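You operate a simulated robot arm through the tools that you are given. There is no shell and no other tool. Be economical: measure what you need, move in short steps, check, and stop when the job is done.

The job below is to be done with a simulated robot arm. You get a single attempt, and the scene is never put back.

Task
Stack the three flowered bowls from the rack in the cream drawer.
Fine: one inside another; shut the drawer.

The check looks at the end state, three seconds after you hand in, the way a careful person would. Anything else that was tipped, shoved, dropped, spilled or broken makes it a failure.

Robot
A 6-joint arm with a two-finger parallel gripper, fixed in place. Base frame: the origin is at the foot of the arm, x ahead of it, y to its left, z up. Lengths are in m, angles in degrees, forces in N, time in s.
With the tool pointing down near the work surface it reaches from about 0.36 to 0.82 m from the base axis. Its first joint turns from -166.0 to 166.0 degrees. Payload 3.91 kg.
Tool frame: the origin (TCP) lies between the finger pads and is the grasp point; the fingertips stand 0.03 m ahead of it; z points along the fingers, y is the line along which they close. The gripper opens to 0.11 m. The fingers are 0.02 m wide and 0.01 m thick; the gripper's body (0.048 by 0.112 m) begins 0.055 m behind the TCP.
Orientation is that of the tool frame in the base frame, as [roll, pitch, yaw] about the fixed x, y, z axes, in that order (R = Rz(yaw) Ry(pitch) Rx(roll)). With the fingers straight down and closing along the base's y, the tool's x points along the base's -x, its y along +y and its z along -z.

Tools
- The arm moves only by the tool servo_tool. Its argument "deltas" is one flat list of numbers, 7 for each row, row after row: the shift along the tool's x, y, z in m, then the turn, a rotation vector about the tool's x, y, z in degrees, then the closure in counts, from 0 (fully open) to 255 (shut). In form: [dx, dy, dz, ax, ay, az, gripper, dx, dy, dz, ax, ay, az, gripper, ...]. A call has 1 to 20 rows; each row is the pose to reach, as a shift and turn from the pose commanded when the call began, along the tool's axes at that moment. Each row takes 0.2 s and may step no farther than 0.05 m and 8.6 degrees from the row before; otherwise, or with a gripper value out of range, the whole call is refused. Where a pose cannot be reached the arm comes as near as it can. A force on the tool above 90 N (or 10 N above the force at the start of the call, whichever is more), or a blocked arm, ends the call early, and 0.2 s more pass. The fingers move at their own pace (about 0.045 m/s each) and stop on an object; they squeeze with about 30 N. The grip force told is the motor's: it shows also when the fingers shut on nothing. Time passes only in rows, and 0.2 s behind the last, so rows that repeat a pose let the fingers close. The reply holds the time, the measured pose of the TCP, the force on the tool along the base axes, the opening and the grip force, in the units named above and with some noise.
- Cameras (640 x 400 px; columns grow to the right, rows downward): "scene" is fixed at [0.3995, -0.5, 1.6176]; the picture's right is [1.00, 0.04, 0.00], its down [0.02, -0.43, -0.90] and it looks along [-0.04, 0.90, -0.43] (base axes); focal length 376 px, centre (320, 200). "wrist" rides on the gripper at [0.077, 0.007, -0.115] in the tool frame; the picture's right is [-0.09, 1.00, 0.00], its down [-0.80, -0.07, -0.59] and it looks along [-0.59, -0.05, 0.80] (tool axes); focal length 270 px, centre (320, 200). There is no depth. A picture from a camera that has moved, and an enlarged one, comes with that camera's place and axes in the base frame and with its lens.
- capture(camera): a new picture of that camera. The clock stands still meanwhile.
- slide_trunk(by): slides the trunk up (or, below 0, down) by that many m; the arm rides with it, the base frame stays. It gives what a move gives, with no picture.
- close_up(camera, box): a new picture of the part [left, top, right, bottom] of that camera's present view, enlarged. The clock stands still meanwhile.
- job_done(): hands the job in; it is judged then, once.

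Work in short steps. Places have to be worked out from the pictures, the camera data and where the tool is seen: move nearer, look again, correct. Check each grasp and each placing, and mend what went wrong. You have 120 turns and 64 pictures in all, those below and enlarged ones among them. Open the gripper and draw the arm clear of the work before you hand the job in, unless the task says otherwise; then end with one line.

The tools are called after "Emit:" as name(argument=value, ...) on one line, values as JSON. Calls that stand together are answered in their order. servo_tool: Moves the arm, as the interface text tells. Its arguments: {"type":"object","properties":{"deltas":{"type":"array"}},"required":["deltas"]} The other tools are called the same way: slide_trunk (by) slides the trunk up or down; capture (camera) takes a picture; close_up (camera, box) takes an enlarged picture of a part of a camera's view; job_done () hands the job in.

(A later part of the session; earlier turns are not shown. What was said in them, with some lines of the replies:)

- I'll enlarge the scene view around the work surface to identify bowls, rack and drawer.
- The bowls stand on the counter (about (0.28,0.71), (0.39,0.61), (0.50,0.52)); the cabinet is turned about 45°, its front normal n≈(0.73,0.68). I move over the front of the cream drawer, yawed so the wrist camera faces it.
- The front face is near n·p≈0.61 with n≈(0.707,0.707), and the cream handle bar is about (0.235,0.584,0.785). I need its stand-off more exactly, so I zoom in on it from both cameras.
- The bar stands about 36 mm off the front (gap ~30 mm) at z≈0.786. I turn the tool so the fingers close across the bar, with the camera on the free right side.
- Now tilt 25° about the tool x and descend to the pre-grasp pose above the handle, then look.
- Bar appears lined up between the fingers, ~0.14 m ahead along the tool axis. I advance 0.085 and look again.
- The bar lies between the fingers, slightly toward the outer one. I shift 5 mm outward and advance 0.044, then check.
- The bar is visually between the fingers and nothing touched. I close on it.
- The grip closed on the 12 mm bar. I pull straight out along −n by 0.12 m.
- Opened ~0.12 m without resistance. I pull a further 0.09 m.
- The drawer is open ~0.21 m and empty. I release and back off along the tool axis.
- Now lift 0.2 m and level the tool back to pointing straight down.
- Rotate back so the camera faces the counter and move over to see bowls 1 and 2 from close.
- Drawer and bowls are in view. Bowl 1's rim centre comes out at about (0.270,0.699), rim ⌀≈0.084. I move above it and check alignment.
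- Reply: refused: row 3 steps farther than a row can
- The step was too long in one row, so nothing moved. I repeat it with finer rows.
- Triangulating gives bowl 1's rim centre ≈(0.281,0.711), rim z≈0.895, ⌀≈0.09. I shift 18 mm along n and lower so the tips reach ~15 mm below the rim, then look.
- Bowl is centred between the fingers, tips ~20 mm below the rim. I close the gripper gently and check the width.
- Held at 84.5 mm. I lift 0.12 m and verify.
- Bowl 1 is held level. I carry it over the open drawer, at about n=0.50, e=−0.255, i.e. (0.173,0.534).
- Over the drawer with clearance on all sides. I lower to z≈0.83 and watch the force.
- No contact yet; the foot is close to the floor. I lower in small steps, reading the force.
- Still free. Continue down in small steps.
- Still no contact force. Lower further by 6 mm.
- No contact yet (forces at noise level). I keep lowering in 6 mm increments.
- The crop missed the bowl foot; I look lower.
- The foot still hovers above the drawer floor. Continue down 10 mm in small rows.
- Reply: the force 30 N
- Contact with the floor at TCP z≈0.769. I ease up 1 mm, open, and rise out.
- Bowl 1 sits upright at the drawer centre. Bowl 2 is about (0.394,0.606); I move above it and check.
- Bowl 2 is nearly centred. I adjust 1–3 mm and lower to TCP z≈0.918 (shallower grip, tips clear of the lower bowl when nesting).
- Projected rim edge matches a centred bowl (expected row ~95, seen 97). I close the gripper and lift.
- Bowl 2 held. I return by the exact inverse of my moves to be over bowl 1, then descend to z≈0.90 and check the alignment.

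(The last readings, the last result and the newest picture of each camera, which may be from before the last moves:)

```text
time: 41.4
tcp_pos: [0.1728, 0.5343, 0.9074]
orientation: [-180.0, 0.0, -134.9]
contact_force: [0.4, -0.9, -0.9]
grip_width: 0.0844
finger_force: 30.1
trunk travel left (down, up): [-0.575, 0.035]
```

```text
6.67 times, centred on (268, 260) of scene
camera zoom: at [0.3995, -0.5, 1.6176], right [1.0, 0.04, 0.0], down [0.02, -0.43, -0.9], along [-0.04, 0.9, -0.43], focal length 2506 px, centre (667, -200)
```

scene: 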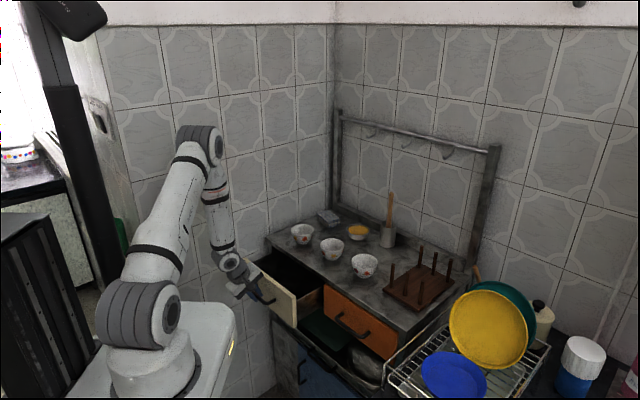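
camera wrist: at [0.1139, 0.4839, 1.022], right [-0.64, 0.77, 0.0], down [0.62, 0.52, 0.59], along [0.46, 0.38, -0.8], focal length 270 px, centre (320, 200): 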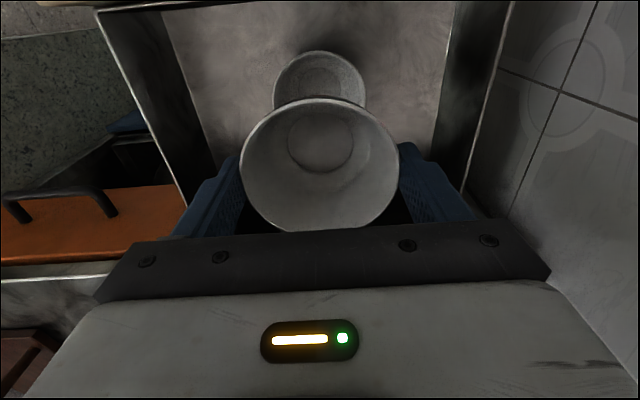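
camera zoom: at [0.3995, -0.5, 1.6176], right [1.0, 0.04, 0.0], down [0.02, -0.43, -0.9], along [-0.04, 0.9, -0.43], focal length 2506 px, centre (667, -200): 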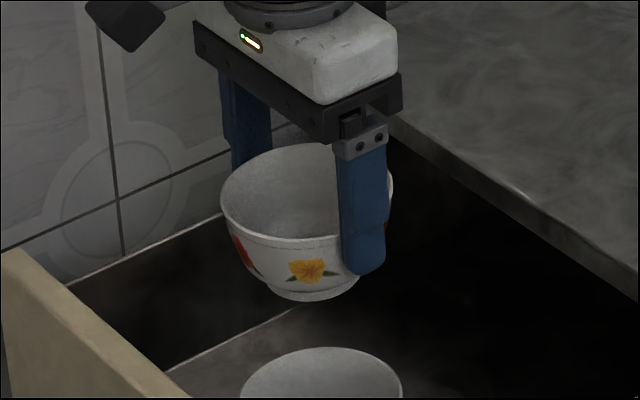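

Upper and lower bowls are coaxial in the view (predicted near rim row 52, seen 51). I lower to z≈0.815.

Emit:
servo_tool(deltas=[0, 0, 0.03, 0, 0, 0, 255, 0, 0, 0.06, 0, 0, 0, 255, 0, 0, 0.08, 0, 0, 0, 255, 0, 0, 0.092, 0, 0, 0, 255, 0, 0, 0.092, 0, 0, 0, 255])

Emit:
close_up(camera="scene", box=[230, 265, 310, 315])

```text
time: 42.6
tcp_pos: [0.1741, 0.5334, 0.8173]
orientation: [179.9, 0.0, -135.0]
contact_force: [0.6, 0.5, 0.1]
grip_width: 0.0843
finger_force: 29.8
trunk travel left (down, up): [-0.575, 0.035]
```

```text
8.00 times, centred on (270, 290) of scene
camera zoom: at [0.3995, -0.5, 1.6176], right [1.0, 0.04, 0.0], down [0.02, -0.43, -0.9], along [-0.04, 0.9, -0.43], focal length 3008 px, centre (720, -520)
```

zoom: 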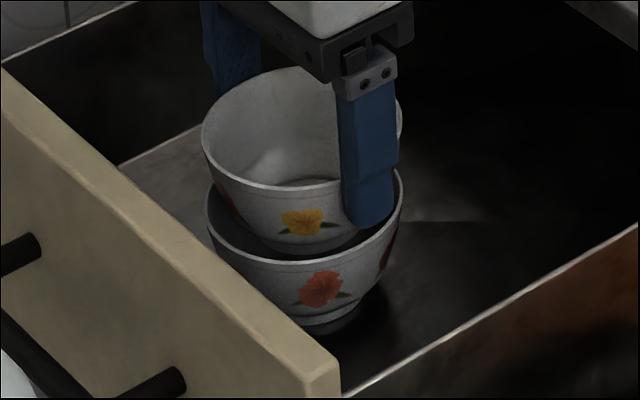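

Nesting nicely. I lower on in 3 mm rows, checking for contact.

Emit:
servo_tool(deltas=[0, 0, 0.004, 0, 0, 0, 255, 0, 0, 0.008, 0, 0, 0, 255, 0, 0, 0.012, 0, 0, 0, 255, 0, 0, 0.012, 0, 0, 0, 255])

Emit:
servo_tool(deltas=[0, 0, 0.003, 0, 0, 0, 255, 0, 0, 0.003, 0, 0, 0, 255])

```text
time: 43.6
tcp_pos: [0.1736, 0.5341, 0.8036]
orientation: [180.0, 0.0, -135.0]
contact_force: [0.2, -0.7, -0.8]
grip_width: 0.0843
finger_force: 29.9
trunk travel left (down, up): [-0.575, 0.035]
```

```text
time: 44.2
tcp_pos: [0.1732, 0.5337, 0.8018]
orientation: [180.0, 0.0, -135.0]
contact_force: [-1.1, 0.2, -0.9]
grip_width: 0.0845
finger_force: 29.9
trunk travel left (down, up): [-0.575, 0.035]
```

Still free; two more 3 mm steps with a look in between.

Emit:
servo_tool(deltas=[0, 0, 0.003, 0, 0, 0, 255, 0, 0, 0.003, 0, 0, 0, 255])

Emit:
close_up(camera="scene", box=[230, 265, 310, 315])

```text
time: 44.8
tcp_pos: [0.1734, 0.5343, 0.7998]
orientation: [179.9, 0.2, -135.0]
contact_force: [1.2, -1.5, 11.4]
grip_width: 0.0843
finger_force: 29.5
trunk travel left (down, up): [-0.575, 0.035]
```

```text
8.00 times, centred on (270, 290) of scene
camera zoom: at [0.3995, -0.5, 1.6176], right [1.0, 0.04, 0.0], down [0.02, -0.43, -0.9], along [-0.04, 0.9, -0.43], focal length 3008 px, centre (720, -520)
```

zoom: 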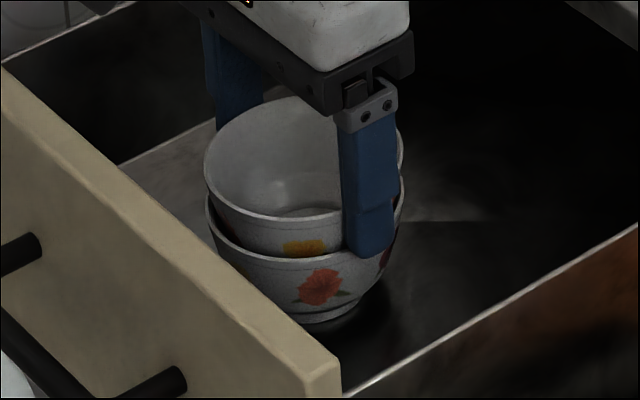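

Contact at TCP z≈0.800: bowl 2 seated, nesting offset ≈23 mm. I open and rise straight up.

Emit:
servo_tool(deltas=[0, 0, 0, 0, 0, 0, 200, 0, 0, 0, 0, 0, 0, 0, 0, 0, 0, 0, 0, 0, 0, 0, 0, 0, 0, 0, 0, 0, 0, 0, -0.03, 0, 0, 0, 0, 0, 0, -0.07, 0, 0, 0, 0, 0, 0, -0.115, 0, 0, 0, 0, 0, 0, -0.16, 0, 0, 0, 0, 0, 0, -0.2, 0, 0, 0, 0, 0, 0, -0.218, 0, 0, 0, 0, 0, 0, -0.218, 0, 0, 0, 0])

Emit:
capture(camera="wrist")

Emit:
close_up(camera="scene", box=[230, 265, 310, 315])

```text
time: 47.2
tcp_pos: [0.1726, 0.5356, 1.0167]
orientation: [-180.0, 0.1, -135.0]
contact_force: [0.1, -0.4, 0.4]
grip_width: 0.1102
finger_force: 0.1
trunk travel left (down, up): [-0.575, 0.035]
```

```text
23 pictures are left
camera wrist: at [0.113, 0.4844, 1.131], right [-0.64, 0.77, 0.0], down [0.62, 0.52, 0.59], along [0.46, 0.38, -0.8], focal length 270 px, centre (320, 200)
```

wrist: 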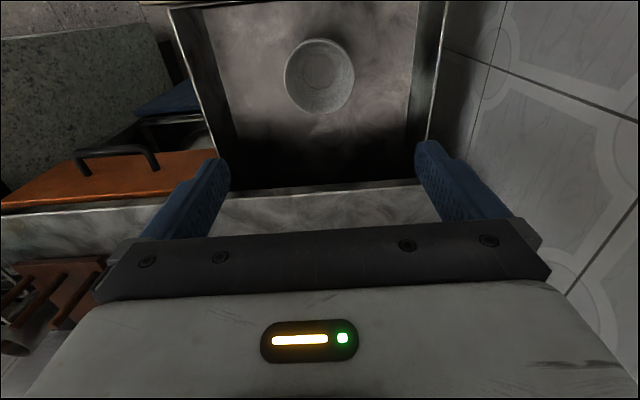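

```text
8.00 times, centred on (270, 290) of scene
camera zoom: at [0.3995, -0.5, 1.6176], right [1.0, 0.04, 0.0], down [0.02, -0.43, -0.9], along [-0.04, 0.9, -0.43], focal length 3008 px, centre (720, -520)
```

zoom: 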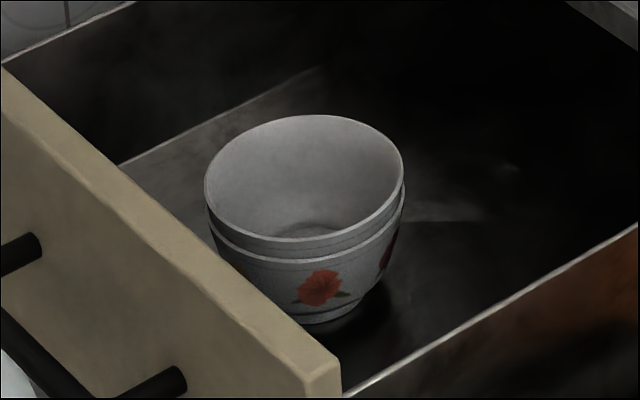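

Bowl 2 has settled neatly inside bowl 1 (rim offset ~10 mm). Bowl 3 is about (0.501,0.516), close to the peg rack, so I go above it and check clearances.

Emit:
servo_tool(deltas=[-0.0273, -0.0305, 0, 0, 0, 0, 0, -0.0546, -0.061, 0, 0, 0, 0, 0, -0.0819, -0.0915, 0, 0, 0, 0, 0, -0.1093, -0.122, 0, 0, 0, 0, 0, -0.1366, -0.1524, 0, 0, 0, 0, 0, -0.1639, -0.1829, 0, 0, 0, 0, 0, -0.1912, -0.2134, 0, 0, 0, 0, 0, -0.2185, -0.2439, 0, 0, 0, 0, 0, -0.2185, -0.2439, 0, 0, 0, 0, 0])

Emit:
capture(camera="wrist")

Emit:
close_up(camera="scene", box=[310, 200, 470, 300])

```text
time: 49.2
tcp_pos: [0.5004, 0.5155, 1.0183]
orientation: [180.0, 0.0, -135.0]
contact_force: [-0.4, -0.6, -0.3]
grip_width: 0.1102
finger_force: 0.1
trunk travel left (down, up): [-0.575, 0.035]
```

```text
21 pictures are left
camera wrist: at [0.4417, 0.4652, 1.1317], right [-0.64, 0.77, 0.0], down [0.62, 0.52, 0.59], along [0.46, 0.38, -0.8], focal length 270 px, centre (320, 200)
```

wrist: 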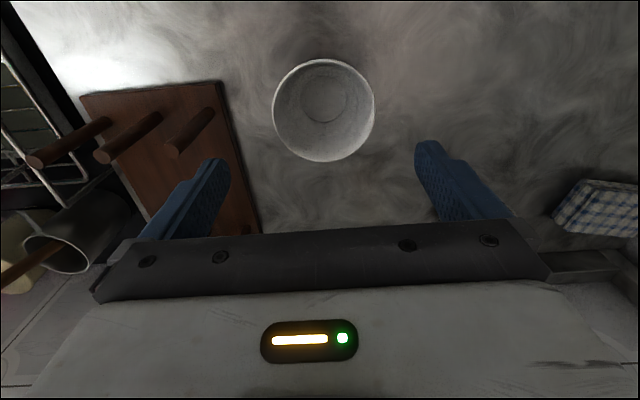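

```text
4.00 times, centred on (390, 250) of scene
camera zoom: at [0.3995, -0.5, 1.6176], right [1.0, 0.04, 0.0], down [0.02, -0.43, -0.9], along [-0.04, 0.9, -0.43], focal length 1504 px, centre (40, 0)
```

zoom: 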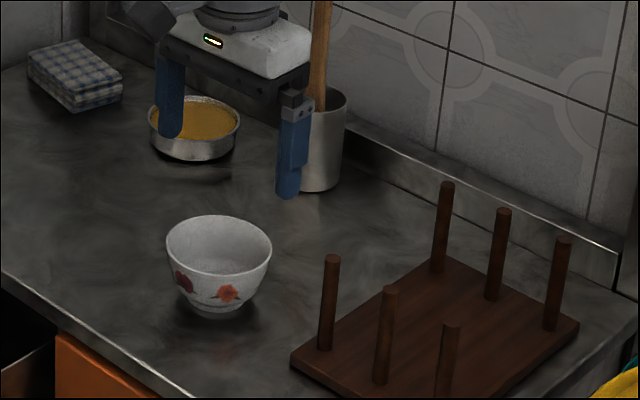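

Peg clearance is ample (~40 mm from finger). Bowl 3 is centred within 3 mm; I correct and lower to TCP z≈0.931 (rim is at ~0.911).

Emit:
servo_tool(deltas=[0.001, 0.003, 0.03, 0, 0, 0, 0, 0.001, 0.003, 0.06, 0, 0, 0, 0, 0.001, 0.003, 0.08, 0, 0, 0, 0, 0.001, 0.003, 0.0865, 0, 0, 0, 0, 0.001, 0.003, 0.0865, 0, 0, 0, 0])

Emit:
close_up(camera="scene", box=[330, 230, 410, 280])

Emit:
capture(camera="wrist")

```text
time: 50.4
tcp_pos: [0.498, 0.5164, 0.929]
orientation: [180.0, -0.1, -134.9]
contact_force: [0.0, 0.5, -0.1]
grip_width: 0.1101
finger_force: 0.0
trunk travel left (down, up): [-0.575, 0.035]
```

```text
8.00 times, centred on (370, 255) of scene
camera zoom: at [0.3995, -0.5, 1.6176], right [1.0, 0.04, 0.0], down [0.02, -0.43, -0.9], along [-0.04, 0.9, -0.43], focal length 3008 px, centre (-80, -240)
```

zoom: 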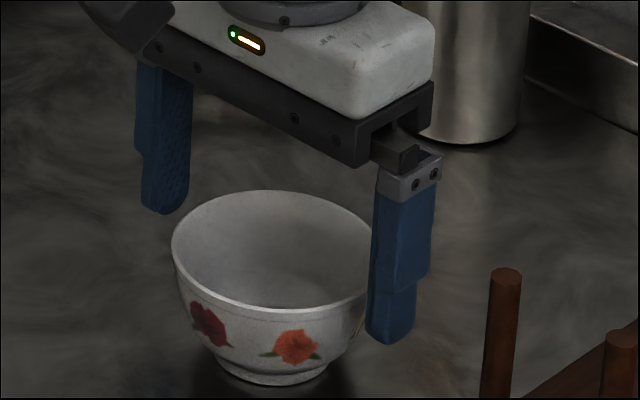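

```text
18 pictures are left
camera wrist: at [0.4385, 0.4676, 1.0445], right [-0.64, 0.77, 0.0], down [0.62, 0.52, 0.59], along [0.46, 0.38, -0.8], focal length 270 px, centre (320, 200)
```

wrist: 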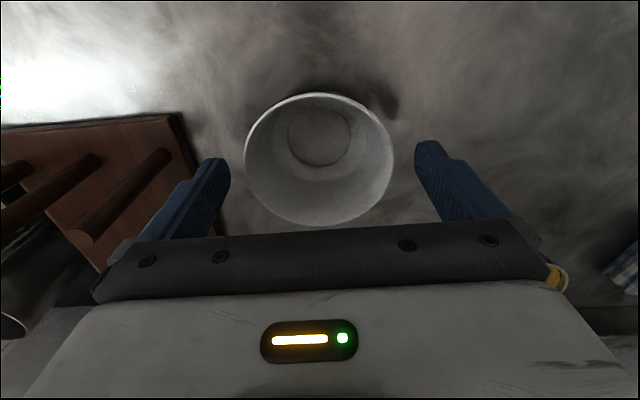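

Tips are ~10 mm below the rim and centred. I close and lift.

Emit:
servo_tool(deltas=[0, 0, 0, 0, 0, 0, 255, 0, 0, 0, 0, 0, 0, 255, 0, 0, 0, 0, 0, 0, 255, 0, 0, 0, 0, 0, 0, 255, 0, 0, -0.01, 0, 0, 0, 255, 0, 0, -0.03, 0, 0, 0, 255, 0, 0, -0.06, 0, 0, 0, 255, 0, 0, -0.095, 0, 0, 0, 255, 0, 0, -0.11, 0, 0, 0, 255, 0, 0, -0.11, 0, 0, 0, 255])

Emit:
capture(camera="wrist")

```text
time: 52.6
tcp_pos: [0.4986, 0.5169, 1.04]
orientation: [-179.9, 0.0, -135.0]
contact_force: [0.2, 0.1, -0.8]
grip_width: 0.084
finger_force: 30.1
trunk travel left (down, up): [-0.575, 0.035]
```

```text
17 pictures are left
camera wrist: at [0.4385, 0.4675, 1.154], right [-0.64, 0.77, 0.0], down [0.62, 0.52, 0.59], along [0.46, 0.38, -0.8], focal length 270 px, centre (320, 200)
```

wrist: 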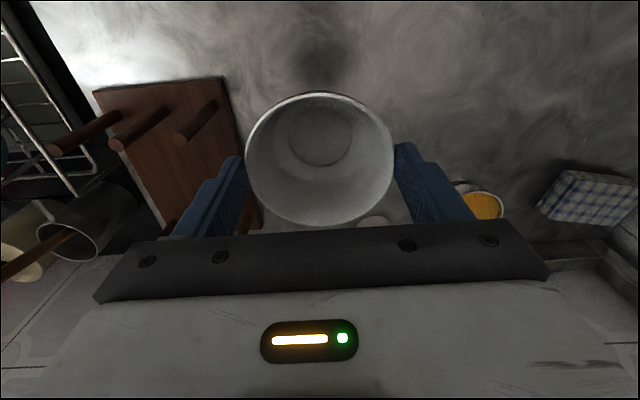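

Bowl 3 held. I carry it back by the inverse move and lower to z≈0.90 above the stack.

Emit:
servo_tool(deltas=[0.0272, 0.0301, 0, 0, 0, 0, 255, 0.0544, 0.0602, 0, 0, 0, 0, 255, 0.0816, 0.0903, 0, 0, 0, 0, 255, 0.1088, 0.1204, 0, 0, 0, 0, 255, 0.1359, 0.1506, 0, 0, 0, 0, 255, 0.1631, 0.1807, 0, 0, 0, 0, 255, 0.1903, 0.2108, 0, 0, 0, 0, 255, 0.2175, 0.2409, 0, 0, 0, 0, 255, 0.2175, 0.2409, 0.04, 0, 0, 0, 255, 0.2175, 0.2409, 0.08, 0, 0, 0, 255, 0.2175, 0.2409, 0.12, 0, 0, 0, 255, 0.2175, 0.2409, 0.14, 0, 0, 0, 255, 0.2175, 0.2409, 0.14, 0, 0, 0, 255])

Emit:
capture(camera="wrist")

```text
time: 55.4
tcp_pos: [0.1734, 0.5347, 0.8992]
orientation: [-179.9, -0.1, -135.0]
contact_force: [-0.2, -0.4, -0.1]
grip_width: 0.0843
finger_force: 30.0
trunk travel left (down, up): [-0.575, 0.035]
```

```text
16 pictures are left
camera wrist: at [0.1131, 0.4844, 1.0132], right [-0.64, 0.77, 0.0], down [0.62, 0.52, 0.59], along [0.46, 0.38, -0.8], focal length 270 px, centre (320, 200)
```

wrist: 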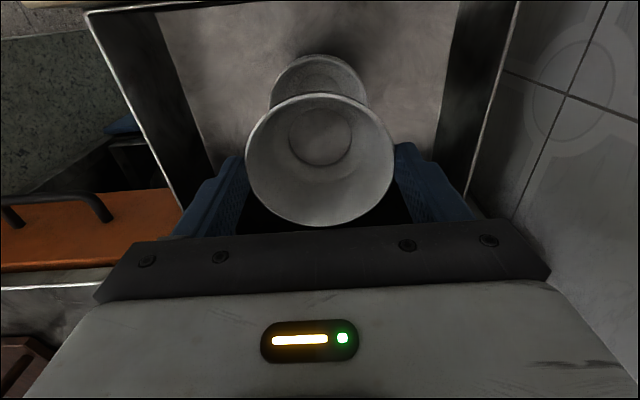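

Coaxial again. I lower to z≈0.825, then look.

Emit:
servo_tool(deltas=[0, 0, 0.025, 0, 0, 0, 255, 0, 0, 0.05, 0, 0, 0, 255, 0, 0, 0.065, 0, 0, 0, 255, 0, 0, 0.074, 0, 0, 0, 255, 0, 0, 0.074, 0, 0, 0, 255])

Emit:
servo_tool(deltas=[0, 0, 0.003, 0, 0, 0, 255, 0, 0, 0.006, 0, 0, 0, 255, 0, 0, 0.009, 0, 0, 0, 255, 0, 0, 0.009, 0, 0, 0, 255])

Emit:
close_up(camera="scene", box=[230, 265, 310, 315])

```text
time: 56.6
tcp_pos: [0.1722, 0.5341, 0.825]
orientation: [180.0, 0.0, -135.0]
contact_force: [0.4, -0.8, -0.3]
grip_width: 0.0842
finger_force: 29.9
trunk travel left (down, up): [-0.575, 0.035]
```

```text
time: 57.6
tcp_pos: [0.1732, 0.5334, 0.8193]
orientation: [179.9, 0.2, -135.0]
contact_force: [1.0, -0.7, 17.7]
grip_width: 0.0843
finger_force: 29.7
trunk travel left (down, up): [-0.575, 0.035]
```

```text
8.00 times, centred on (270, 290) of scene
camera zoom: at [0.3995, -0.5, 1.6176], right [1.0, 0.04, 0.0], down [0.02, -0.43, -0.9], along [-0.04, 0.9, -0.43], focal length 3008 px, centre (720, -520)
```

zoom: 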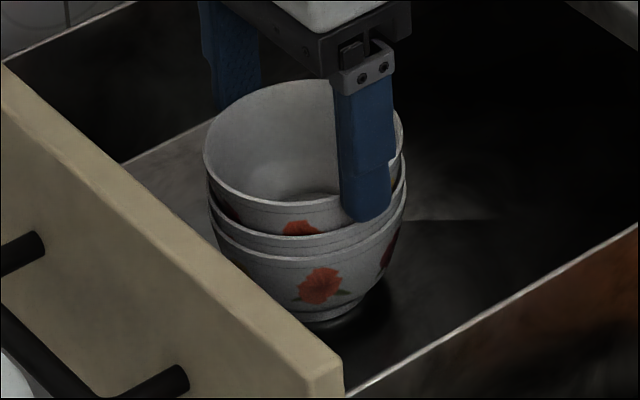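

Fingertips have met bowl 2's rim with bowl 3 nested a few mm above its seat, as with bowl 2 before. I ease up 3 mm, open to let it settle, and rise.

Emit:
servo_tool(deltas=[0, 0, -0.003, 0, 0, 0, 255, 0, 0, -0.003, 0, 0, 0, 0, 0, 0, -0.003, 0, 0, 0, 0, 0, 0, -0.003, 0, 0, 0, 0, 0, 0, -0.03, 0, 0, 0, 0, 0, 0, -0.07, 0, 0, 0, 0, 0, 0, -0.115, 0, 0, 0, 0, 0, 0, -0.16, 0, 0, 0, 0, 0, 0, -0.2, 0, 0, 0, 0, 0, 0, -0.2, 0, 0, 0, 0])

Emit:
close_up(camera="scene", box=[230, 265, 310, 315])

Emit:
capture(camera="wrist")

```text
time: 59.8
tcp_pos: [0.1729, 0.5347, 1.0166]
orientation: [179.9, 0.1, -135.0]
contact_force: [-0.4, 0.9, 0.2]
grip_width: 0.1102
finger_force: 0.1
trunk travel left (down, up): [-0.575, 0.035]
```

```text
8.00 times, centred on (270, 290) of scene
camera zoom: at [0.3995, -0.5, 1.6176], right [1.0, 0.04, 0.0], down [0.02, -0.43, -0.9], along [-0.04, 0.9, -0.43], focal length 3008 px, centre (720, -520)
```

zoom: 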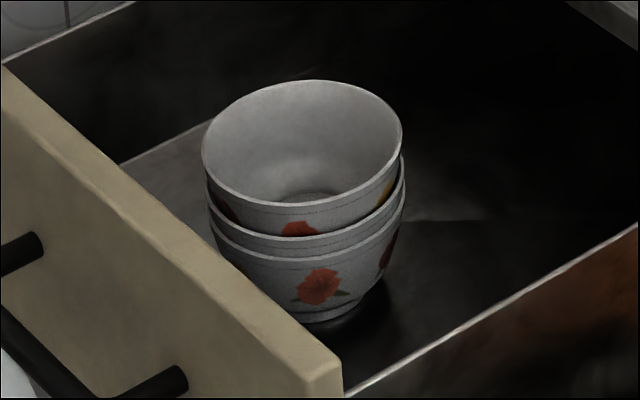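

```text
13 pictures are left
camera wrist: at [0.1137, 0.4845, 1.131], right [-0.64, 0.77, 0.0], down [0.62, 0.52, 0.59], along [0.46, 0.38, -0.8], focal length 270 px, centre (320, 200)
```

wrist: 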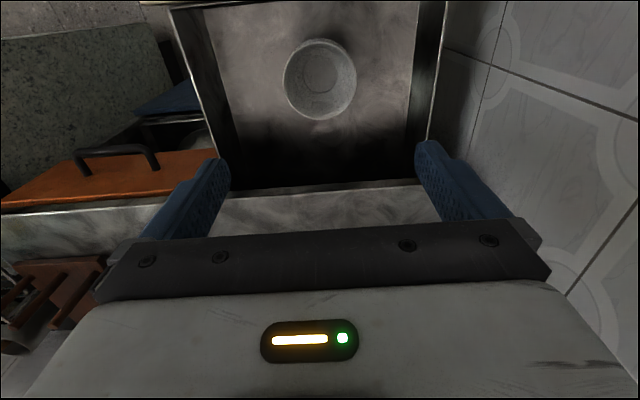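

Bowl 3 sits in bowl 2, but with a slightly larger gap (~16 mm versus 10 mm). I zoom in to see whether it's tilted.

Emit:
close_up(camera="scene", box=[250, 268, 290, 308])

Emit:
close_up(camera="wrist", box=[270, 30, 370, 130])

```text
10.00 times, centred on (270, 288) of scene
camera zoom: at [0.3995, -0.5, 1.6176], right [1.0, 0.04, 0.0], down [0.02, -0.43, -0.9], along [-0.04, 0.9, -0.43], focal length 3760 px, centre (820, -680)
```

zoom: 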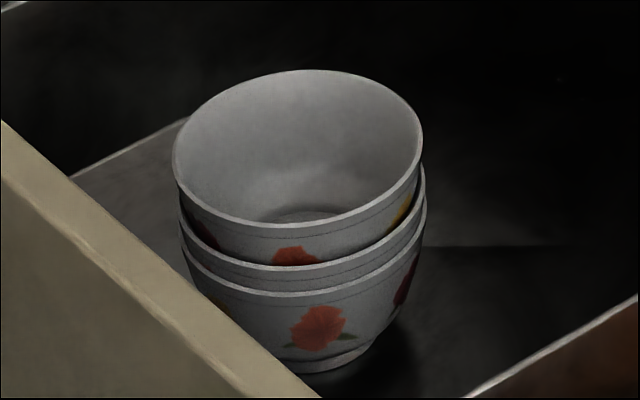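

```text
4.00 times, centred on (320, 80) of wrist
camera zoom: at [0.1137, 0.4845, 1.131], right [-0.64, 0.77, 0.0], down [0.62, 0.52, 0.59], along [0.46, 0.38, -0.8], focal length 1081 px, centre (320, 680)
```

zoom: 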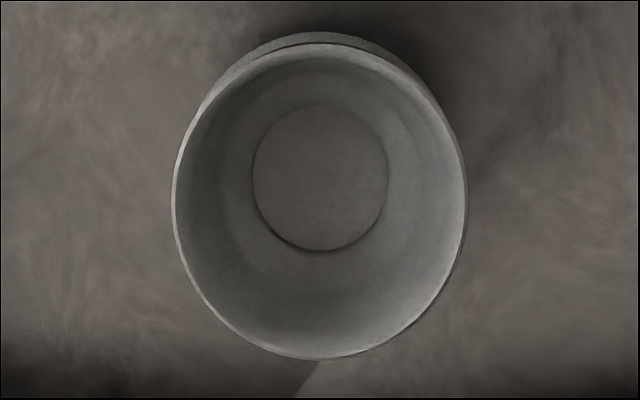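

Bowl 3 is slightly off-centre and wedged a touch. I'll close the fingers and press gently on its inner bottom at the centre to seat it.

Emit:
servo_tool(deltas=[0, 0, 0, 0, 0, 0, 255, 0, 0, 0, 0, 0, 0, 255, 0, 0, 0, 0, 0, 0, 255, 0, 0, 0, 0, 0, 0, 255, 0, 0, 0, 0, 0, 0, 255, 0, 0, 0, 0, 0, 0, 255, 0, 0, 0, 0, 0, 0, 255, 0, 0, 0.045, 0, 0, 0, 255, 0, 0, 0.09, 0, 0, 0, 255, 0, 0, 0.135, 0, 0, 0, 255, 0, 0, 0.18, 0, 0, 0, 255, 0, 0, 0.21, 0, 0, 0, 255, 0, 0, 0.21, 0, 0, 0, 255])

```text
time: 62.6
tcp_pos: [0.1734, 0.5331, 0.8061]
orientation: [-179.9, 0.0, -135.0]
contact_force: [0.5, -0.2, -0.3]
grip_width: 0.0
finger_force: 29.6
trunk travel left (down, up): [-0.575, 0.035]
```

Emit:
servo_tool(deltas=[0, 0, 0.003, 0, 0, 0, 255, 0, 0, 0.006, 0, 0, 0, 255, 0, 0, 0.009, 0, 0, 0, 255, 0, 0, 0.009, 0, 0, 0, 255])

Emit:
close_up(camera="scene", box=[230, 265, 310, 315])

```text
time: 63.6
tcp_pos: [0.1745, 0.534, 0.7978]
orientation: [180.0, 0.1, -135.1]
contact_force: [-0.3, 0.2, 0.9]
grip_width: 0.0
finger_force: 29.8
trunk travel left (down, up): [-0.575, 0.035]
```

```text
8.00 times, centred on (270, 290) of scene
camera zoom: at [0.3995, -0.5, 1.6176], right [1.0, 0.04, 0.0], down [0.02, -0.43, -0.9], along [-0.04, 0.9, -0.43], focal length 3008 px, centre (720, -520)
```

zoom: 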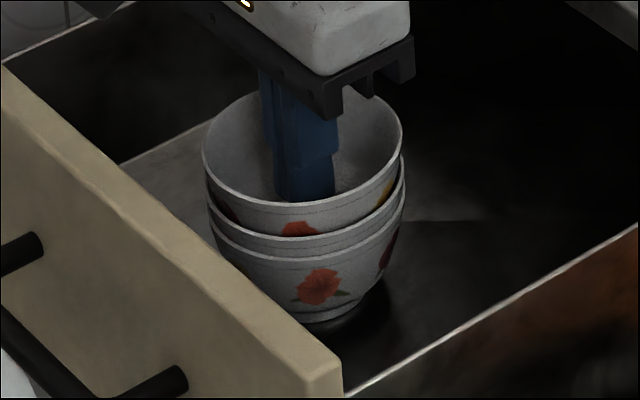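

The tip is nearly at the bowl's inner bottom. I continue down in 3 mm steps while watching the force.

Emit:
servo_tool(deltas=[0, 0, 0.003, 0, 0, 0, 255, 0, 0, 0.006, 0, 0, 0, 255, 0, 0, 0.006, 0, 0, 0, 255])

Emit:
servo_tool(deltas=[0, 0, 0.003, 0, 0, 0, 255, 0, 0, 0.003, 0, 0, 0, 255])

```text
time: 64.4
tcp_pos: [0.1738, 0.5339, 0.7914]
orientation: [180.0, 0.0, -135.0]
contact_force: [-0.4, 0.0, -0.7]
grip_width: 0.0001
finger_force: 30.2
trunk travel left (down, up): [-0.575, 0.035]
```

```text
time: 65.0
tcp_pos: [0.1738, 0.5341, 0.7891]
orientation: [180.0, 0.0, -135.0]
contact_force: [0.8, -0.5, 8.3]
grip_width: 0.0
finger_force: 29.8
trunk travel left (down, up): [-0.575, 0.035]
```

Contact (8 N). Press another 2–3 mm and see whether it seats.

Emit:
servo_tool(deltas=[0, 0, 0.002, 0, 0, 0, 255, 0, 0, 0.002, 0, 0, 0, 255])

Emit:
servo_tool(deltas=[0, 0, 0.002, 0, 0, 0, 255, 0, 0, 0.002, 0, 0, 0, 255])

Emit:
close_up(camera="scene", box=[230, 265, 310, 315])

```text
time: 65.6
tcp_pos: [0.1737, 0.5338, 0.7889]
orientation: [-180.0, 0.2, -135.0]
contact_force: [0.2, 0.5, 25.5]
grip_width: 0.0001
finger_force: 29.9
trunk travel left (down, up): [-0.575, 0.035]
```

```text
time: 66.2
tcp_pos: [0.1737, 0.532, 0.7887]
orientation: [179.9, 0.3, -135.0]
contact_force: [-1.0, 1.7, 42.9]
grip_width: 0.0
finger_force: 30.3
trunk travel left (down, up): [-0.575, 0.035]
```

```text
8.00 times, centred on (270, 290) of scene
camera zoom: at [0.3995, -0.5, 1.6176], right [1.0, 0.04, 0.0], down [0.02, -0.43, -0.9], along [-0.04, 0.9, -0.43], focal length 3008 px, centre (720, -520)
```

zoom: 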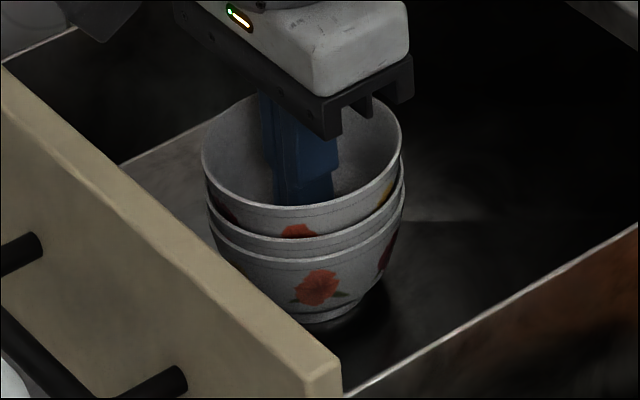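

It's firm at 43 N with no tilt change, so bowl 3 is seated stably inside bowl 2. I release the pressure and rise clear.

Emit:
servo_tool(deltas=[0, 0, -0.02, 0, 0, 0, 255, 0, 0, -0.06, 0, 0, 0, 255, 0, 0, -0.105, 0, 0, 0, 255, 0, 0, -0.15, 0, 0, 0, 255, 0, 0, -0.195, 0, 0, 0, 220, 0, 0, -0.24, 0, 0, 0, 200, 0, 0, -0.28, 0, 0, 0, 185, 0, 0, -0.28, 0, 0, 0, 185])

Emit:
close_up(camera="scene", box=[230, 265, 310, 315])

```text
time: 68.0
tcp_pos: [0.1735, 0.5329, 1.0659]
orientation: [-180.0, 0.0, -135.0]
contact_force: [-0.5, -0.3, 0.5]
grip_width: 0.0302
finger_force: 0.0
trunk travel left (down, up): [-0.575, 0.035]
```

```text
8.00 times, centred on (270, 290) of scene
camera zoom: at [0.3995, -0.5, 1.6176], right [1.0, 0.04, 0.0], down [0.02, -0.43, -0.9], along [-0.04, 0.9, -0.43], focal length 3008 px, centre (720, -520)
```

zoom: 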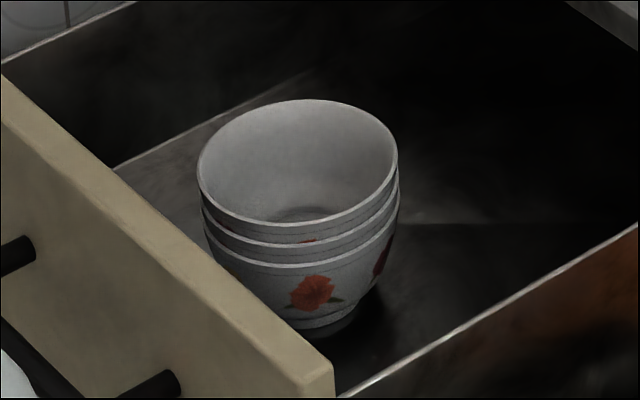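

Now all three are evenly nested; the drawer slid out ~4 mm more, harmless. I move back in front of the drawer and turn to the handle-gripping yaw.

Emit:
servo_tool(deltas=[0.018, -0.001, -0.002, 0, 0, -8.2, 185, 0.035, -0.001, -0.005, 0, 0, -16.4, 185, 0.053, -0.002, -0.007, 0, 0, -24.5, 185, 0.071, -0.003, -0.009, 0, 0, -32.7, 185, 0.088, -0.003, -0.011, 0, 0, -40.9, 185, 0.106, -0.004, -0.014, 0, 0, -49.1, 185, 0.123, -0.005, -0.016, 0, 0, -57.3, 185, 0.141, -0.005, -0.018, 0, 0, -65.5, 185, 0.159, -0.006, -0.02, 0, 0, -73.6, 185, 0.176, -0.007, -0.023, 0, 0, -81.8, 185, 0.194, -0.0074, -0.025, 0, 0, -90, 185, 0.194, -0.0074, -0.025, 0, 0, -90, 185])

```text
time: 70.6
tcp_pos: [0.042, 0.3911, 1.0881]
orientation: [179.9, -0.1, -44.8]
contact_force: [0.2, -0.9, -0.2]
grip_width: 0.0301
finger_force: 0.0
trunk travel left (down, up): [-0.575, 0.035]
```

Tilt 25° and descend to the pre-grasp pose above the handle, offset 4 mm outward, then look.

Emit:
servo_tool(deltas=[0, 0.001, 0.04, 5, 0, 0, 185, 0, 0.002, 0.08, 10, 0, 0, 185, 0, 0.003, 0.12, 15, 0, 0, 185, 0, 0.004, 0.16, 20, 0, 0, 185, 0, 0.005, 0.196, 25, 0, 0, 185, 0, 0.005, 0.196, 25, 0, 0, 185])

Emit:
capture(camera="wrist")

```text
time: 72.0
tcp_pos: [0.0396, 0.3888, 0.8933]
orientation: [-155.0, 0.0, -45.0]
contact_force: [-0.3, -0.3, 0.4]
grip_width: 0.0302
finger_force: 0.0
trunk travel left (down, up): [-0.575, 0.035]
```

```text
7 pictures are left
camera wrist: at [0.0529, 0.2953, 0.995], right [-0.7, -0.58, -0.42], down [-0.7, 0.43, 0.57], along [-0.15, 0.69, -0.71], focal length 270 px, centre (320, 200)
```

wrist: 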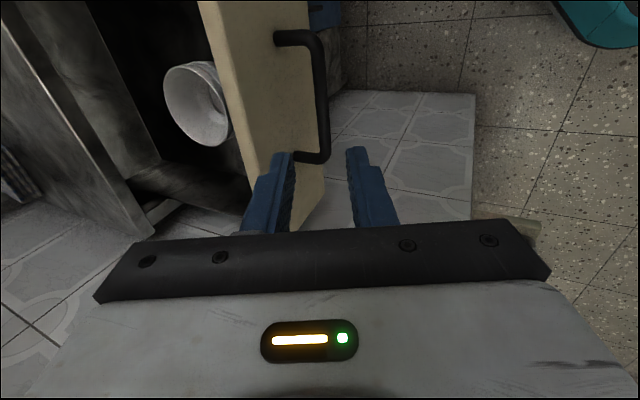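

The bar lies between the fingers as before. Advance 0.11 m along the tool axis and close on it.

Emit:
servo_tool(deltas=[0, 0, 0.035, 0, 0, 0, 185, 0, 0, 0.07, 0, 0, 0, 185, 0, 0, 0.095, 0, 0, 0, 185, 0, 0, 0.11, 0, 0, 0, 185, 0, 0, 0.11, 0, 0, 0, 185, 0, 0, 0.11, 0, 0, 0, 255, 0, 0, 0.11, 0, 0, 0, 255, 0, 0, 0.11, 0, 0, 0, 255, 0, 0, 0.11, 0, 0, 0, 255])

```text
time: 74.0
tcp_pos: [0.0712, 0.4225, 0.7951]
orientation: [-155.1, 0.1, -45.1]
contact_force: [0.2, -0.8, -7.1]
grip_width: 0.0117
finger_force: 44.7
trunk travel left (down, up): [-0.575, 0.035]
```

Gripped (11.7 mm). I push the drawer in slowly and smoothly, first 0.10 m.

Emit:
servo_tool(deltas=[0, -0.0027, 0.0013, 0, 0, 0, 255, 0, -0.0082, 0.0038, 0, 0, 0, 255, 0, -0.0163, 0.0076, 0, 0, 0, 255, 0, -0.0254, 0.0118, 0, 0, 0, 255, 0, -0.0353, 0.0165, 0, 0, 0, 255, 0, -0.0453, 0.0211, 0, 0, 0, 255, 0, -0.0553, 0.0258, 0, 0, 0, 255, 0, -0.0652, 0.0304, 0, 0, 0, 255, 0, -0.0752, 0.0351, 0, 0, 0, 255, 0, -0.0834, 0.0389, 0, 0, 0, 255, 0, -0.0888, 0.0414, 0, 0, 0, 255, 0, -0.0906, 0.0423, 0, 0, 0, 255, 0, -0.0906, 0.0423, 0, 0, 0, 255])

Emit:
close_up(camera="scene", box=[220, 230, 348, 310])

```text
time: 76.8
tcp_pos: [0.1412, 0.4917, 0.7948]
orientation: [-154.9, 0.0, -44.9]
contact_force: [-2.5, 3.0, 6.8]
grip_width: 0.0116
finger_force: 45.1
trunk travel left (down, up): [-0.575, 0.035]
```

```text
5.00 times, centred on (284, 270) of scene
camera zoom: at [0.3995, -0.5, 1.6176], right [1.0, 0.04, 0.0], down [0.02, -0.43, -0.9], along [-0.04, 0.9, -0.43], focal length 1880 px, centre (500, -150)
```

zoom: 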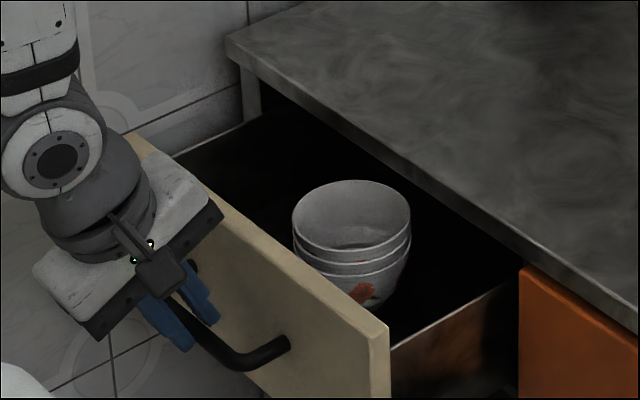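

The stack stands firm and its back already passes under the counter edge without touching. I push in the remaining ~0.115 m.

Emit:
servo_tool(deltas=[0, -0.0027, 0.0013, 0, 0, 0, 255, 0, -0.0082, 0.0038, 0, 0, 0, 255, 0, -0.0163, 0.0076, 0, 0, 0, 255, 0, -0.0254, 0.0118, 0, 0, 0, 255, 0, -0.0353, 0.0165, 0, 0, 0, 255, 0, -0.0453, 0.0211, 0, 0, 0, 255, 0, -0.0553, 0.0258, 0, 0, 0, 255, 0, -0.0652, 0.0304, 0, 0, 0, 255, 0, -0.0752, 0.0351, 0, 0, 0, 255, 0, -0.0843, 0.0393, 0, 0, 0, 255, 0, -0.0924, 0.0431, 0, 0, 0, 255, 0, -0.0979, 0.0456, 0, 0, 0, 255, 0, -0.1015, 0.0473, 0, 0, 0, 255, 0, -0.1042, 0.0486, 0, 0, 0, 255, 0, -0.1042, 0.0486, 0, 0, 0, 255])

Emit:
close_up(camera="scene", box=[220, 220, 348, 300])

```text
time: 80.0
tcp_pos: [0.2221, 0.5715, 0.7937]
orientation: [-155.0, -0.1, -45.0]
contact_force: [-8.0, -1.3, 7.1]
grip_width: 0.0119
finger_force: 44.9
trunk travel left (down, up): [-0.575, 0.035]
```

```text
5.00 times, centred on (284, 260) of scene
camera zoom: at [0.3995, -0.5, 1.6176], right [1.0, 0.04, 0.0], down [0.02, -0.43, -0.9], along [-0.04, 0.9, -0.43], focal length 1880 px, centre (500, -100)
```

zoom: 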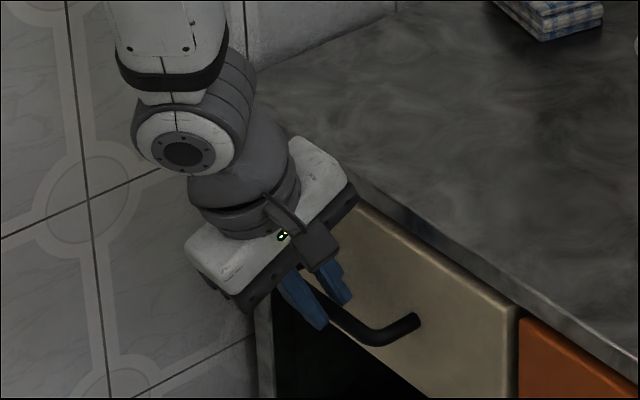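

Almost shut (2 mm from the original). I nudge in 4 mm more and watch for the stop.

Emit:
servo_tool(deltas=[0, -0.0018, 0.0008, 0, 0, 0, 255, 0, -0.0036, 0.0017, 0, 0, 0, 255, 0, -0.0036, 0.0017, 0, 0, 0, 255])

```text
time: 80.8
tcp_pos: [0.222, 0.5727, 0.7947]
orientation: [-155.1, -0.1, -44.9]
contact_force: [-29.2, -23.7, 6.4]
grip_width: 0.0113
finger_force: 45.0
trunk travel left (down, up): [-0.575, 0.035]
```

The drawer is hard against its stop (shut). I open the fingers and retreat along the tool axis.

Emit:
servo_tool(deltas=[0, 0, 0, 0, 0, 0, 200, 0, 0.001, 0, 0, 0, 0, 185, 0, 0.002, 0, 0, 0, 0, 185, 0, 0.002, -0.02, 0, 0, 0, 185, 0, 0.002, -0.05, 0, 0, 0, 185, 0, 0.002, -0.09, 0, 0, 0, 185, 0, 0.002, -0.13, 0, 0, 0, 185, 0, 0.002, -0.17, 0, 0, 0, 100, 0, 0.002, -0.21, 0, 0, 0, 0, 0, 0.002, -0.25, 0, 0, 0, 0, 0, 0.002, -0.25, 0, 0, 0, 0])

Emit:
capture(camera="scene")

Emit:
close_up(camera="scene", box=[250, 220, 378, 300])

```text
time: 83.2
tcp_pos: [0.1496, 0.4985, 1.0202]
orientation: [-155.1, 0.0, -45.0]
contact_force: [0.4, -0.4, -0.4]
grip_width: 0.1099
finger_force: 0.0
trunk travel left (down, up): [-0.575, 0.035]
```

```text
4 pictures are left
```

scene: 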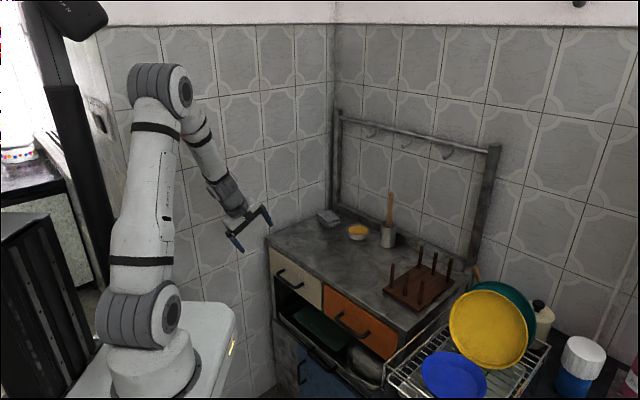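

```text
5.00 times, centred on (314, 260) of scene
camera zoom: at [0.3995, -0.5, 1.6176], right [1.0, 0.04, 0.0], down [0.02, -0.43, -0.9], along [-0.04, 0.9, -0.43], focal length 1880 px, centre (350, -100)
```

zoom: 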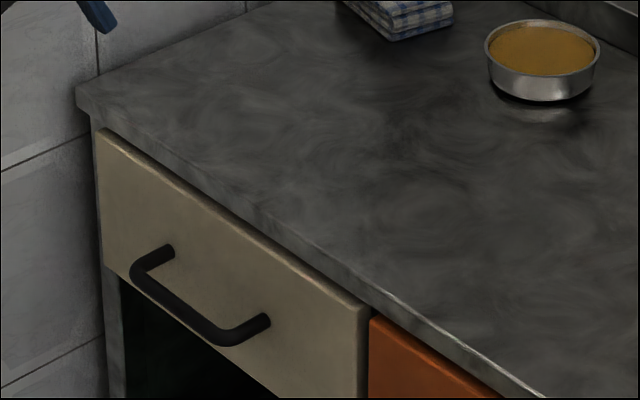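

The drawer is fully shut, the other objects are undisturbed, and the gripper is open and clear of the work. Handing in.

Emit:
job_done()

```text
The job is handed in.
```

The three flowered bowls are stacked one inside another in the cream drawer, the drawer is shut, and nothing else looks disturbed in the last picture.
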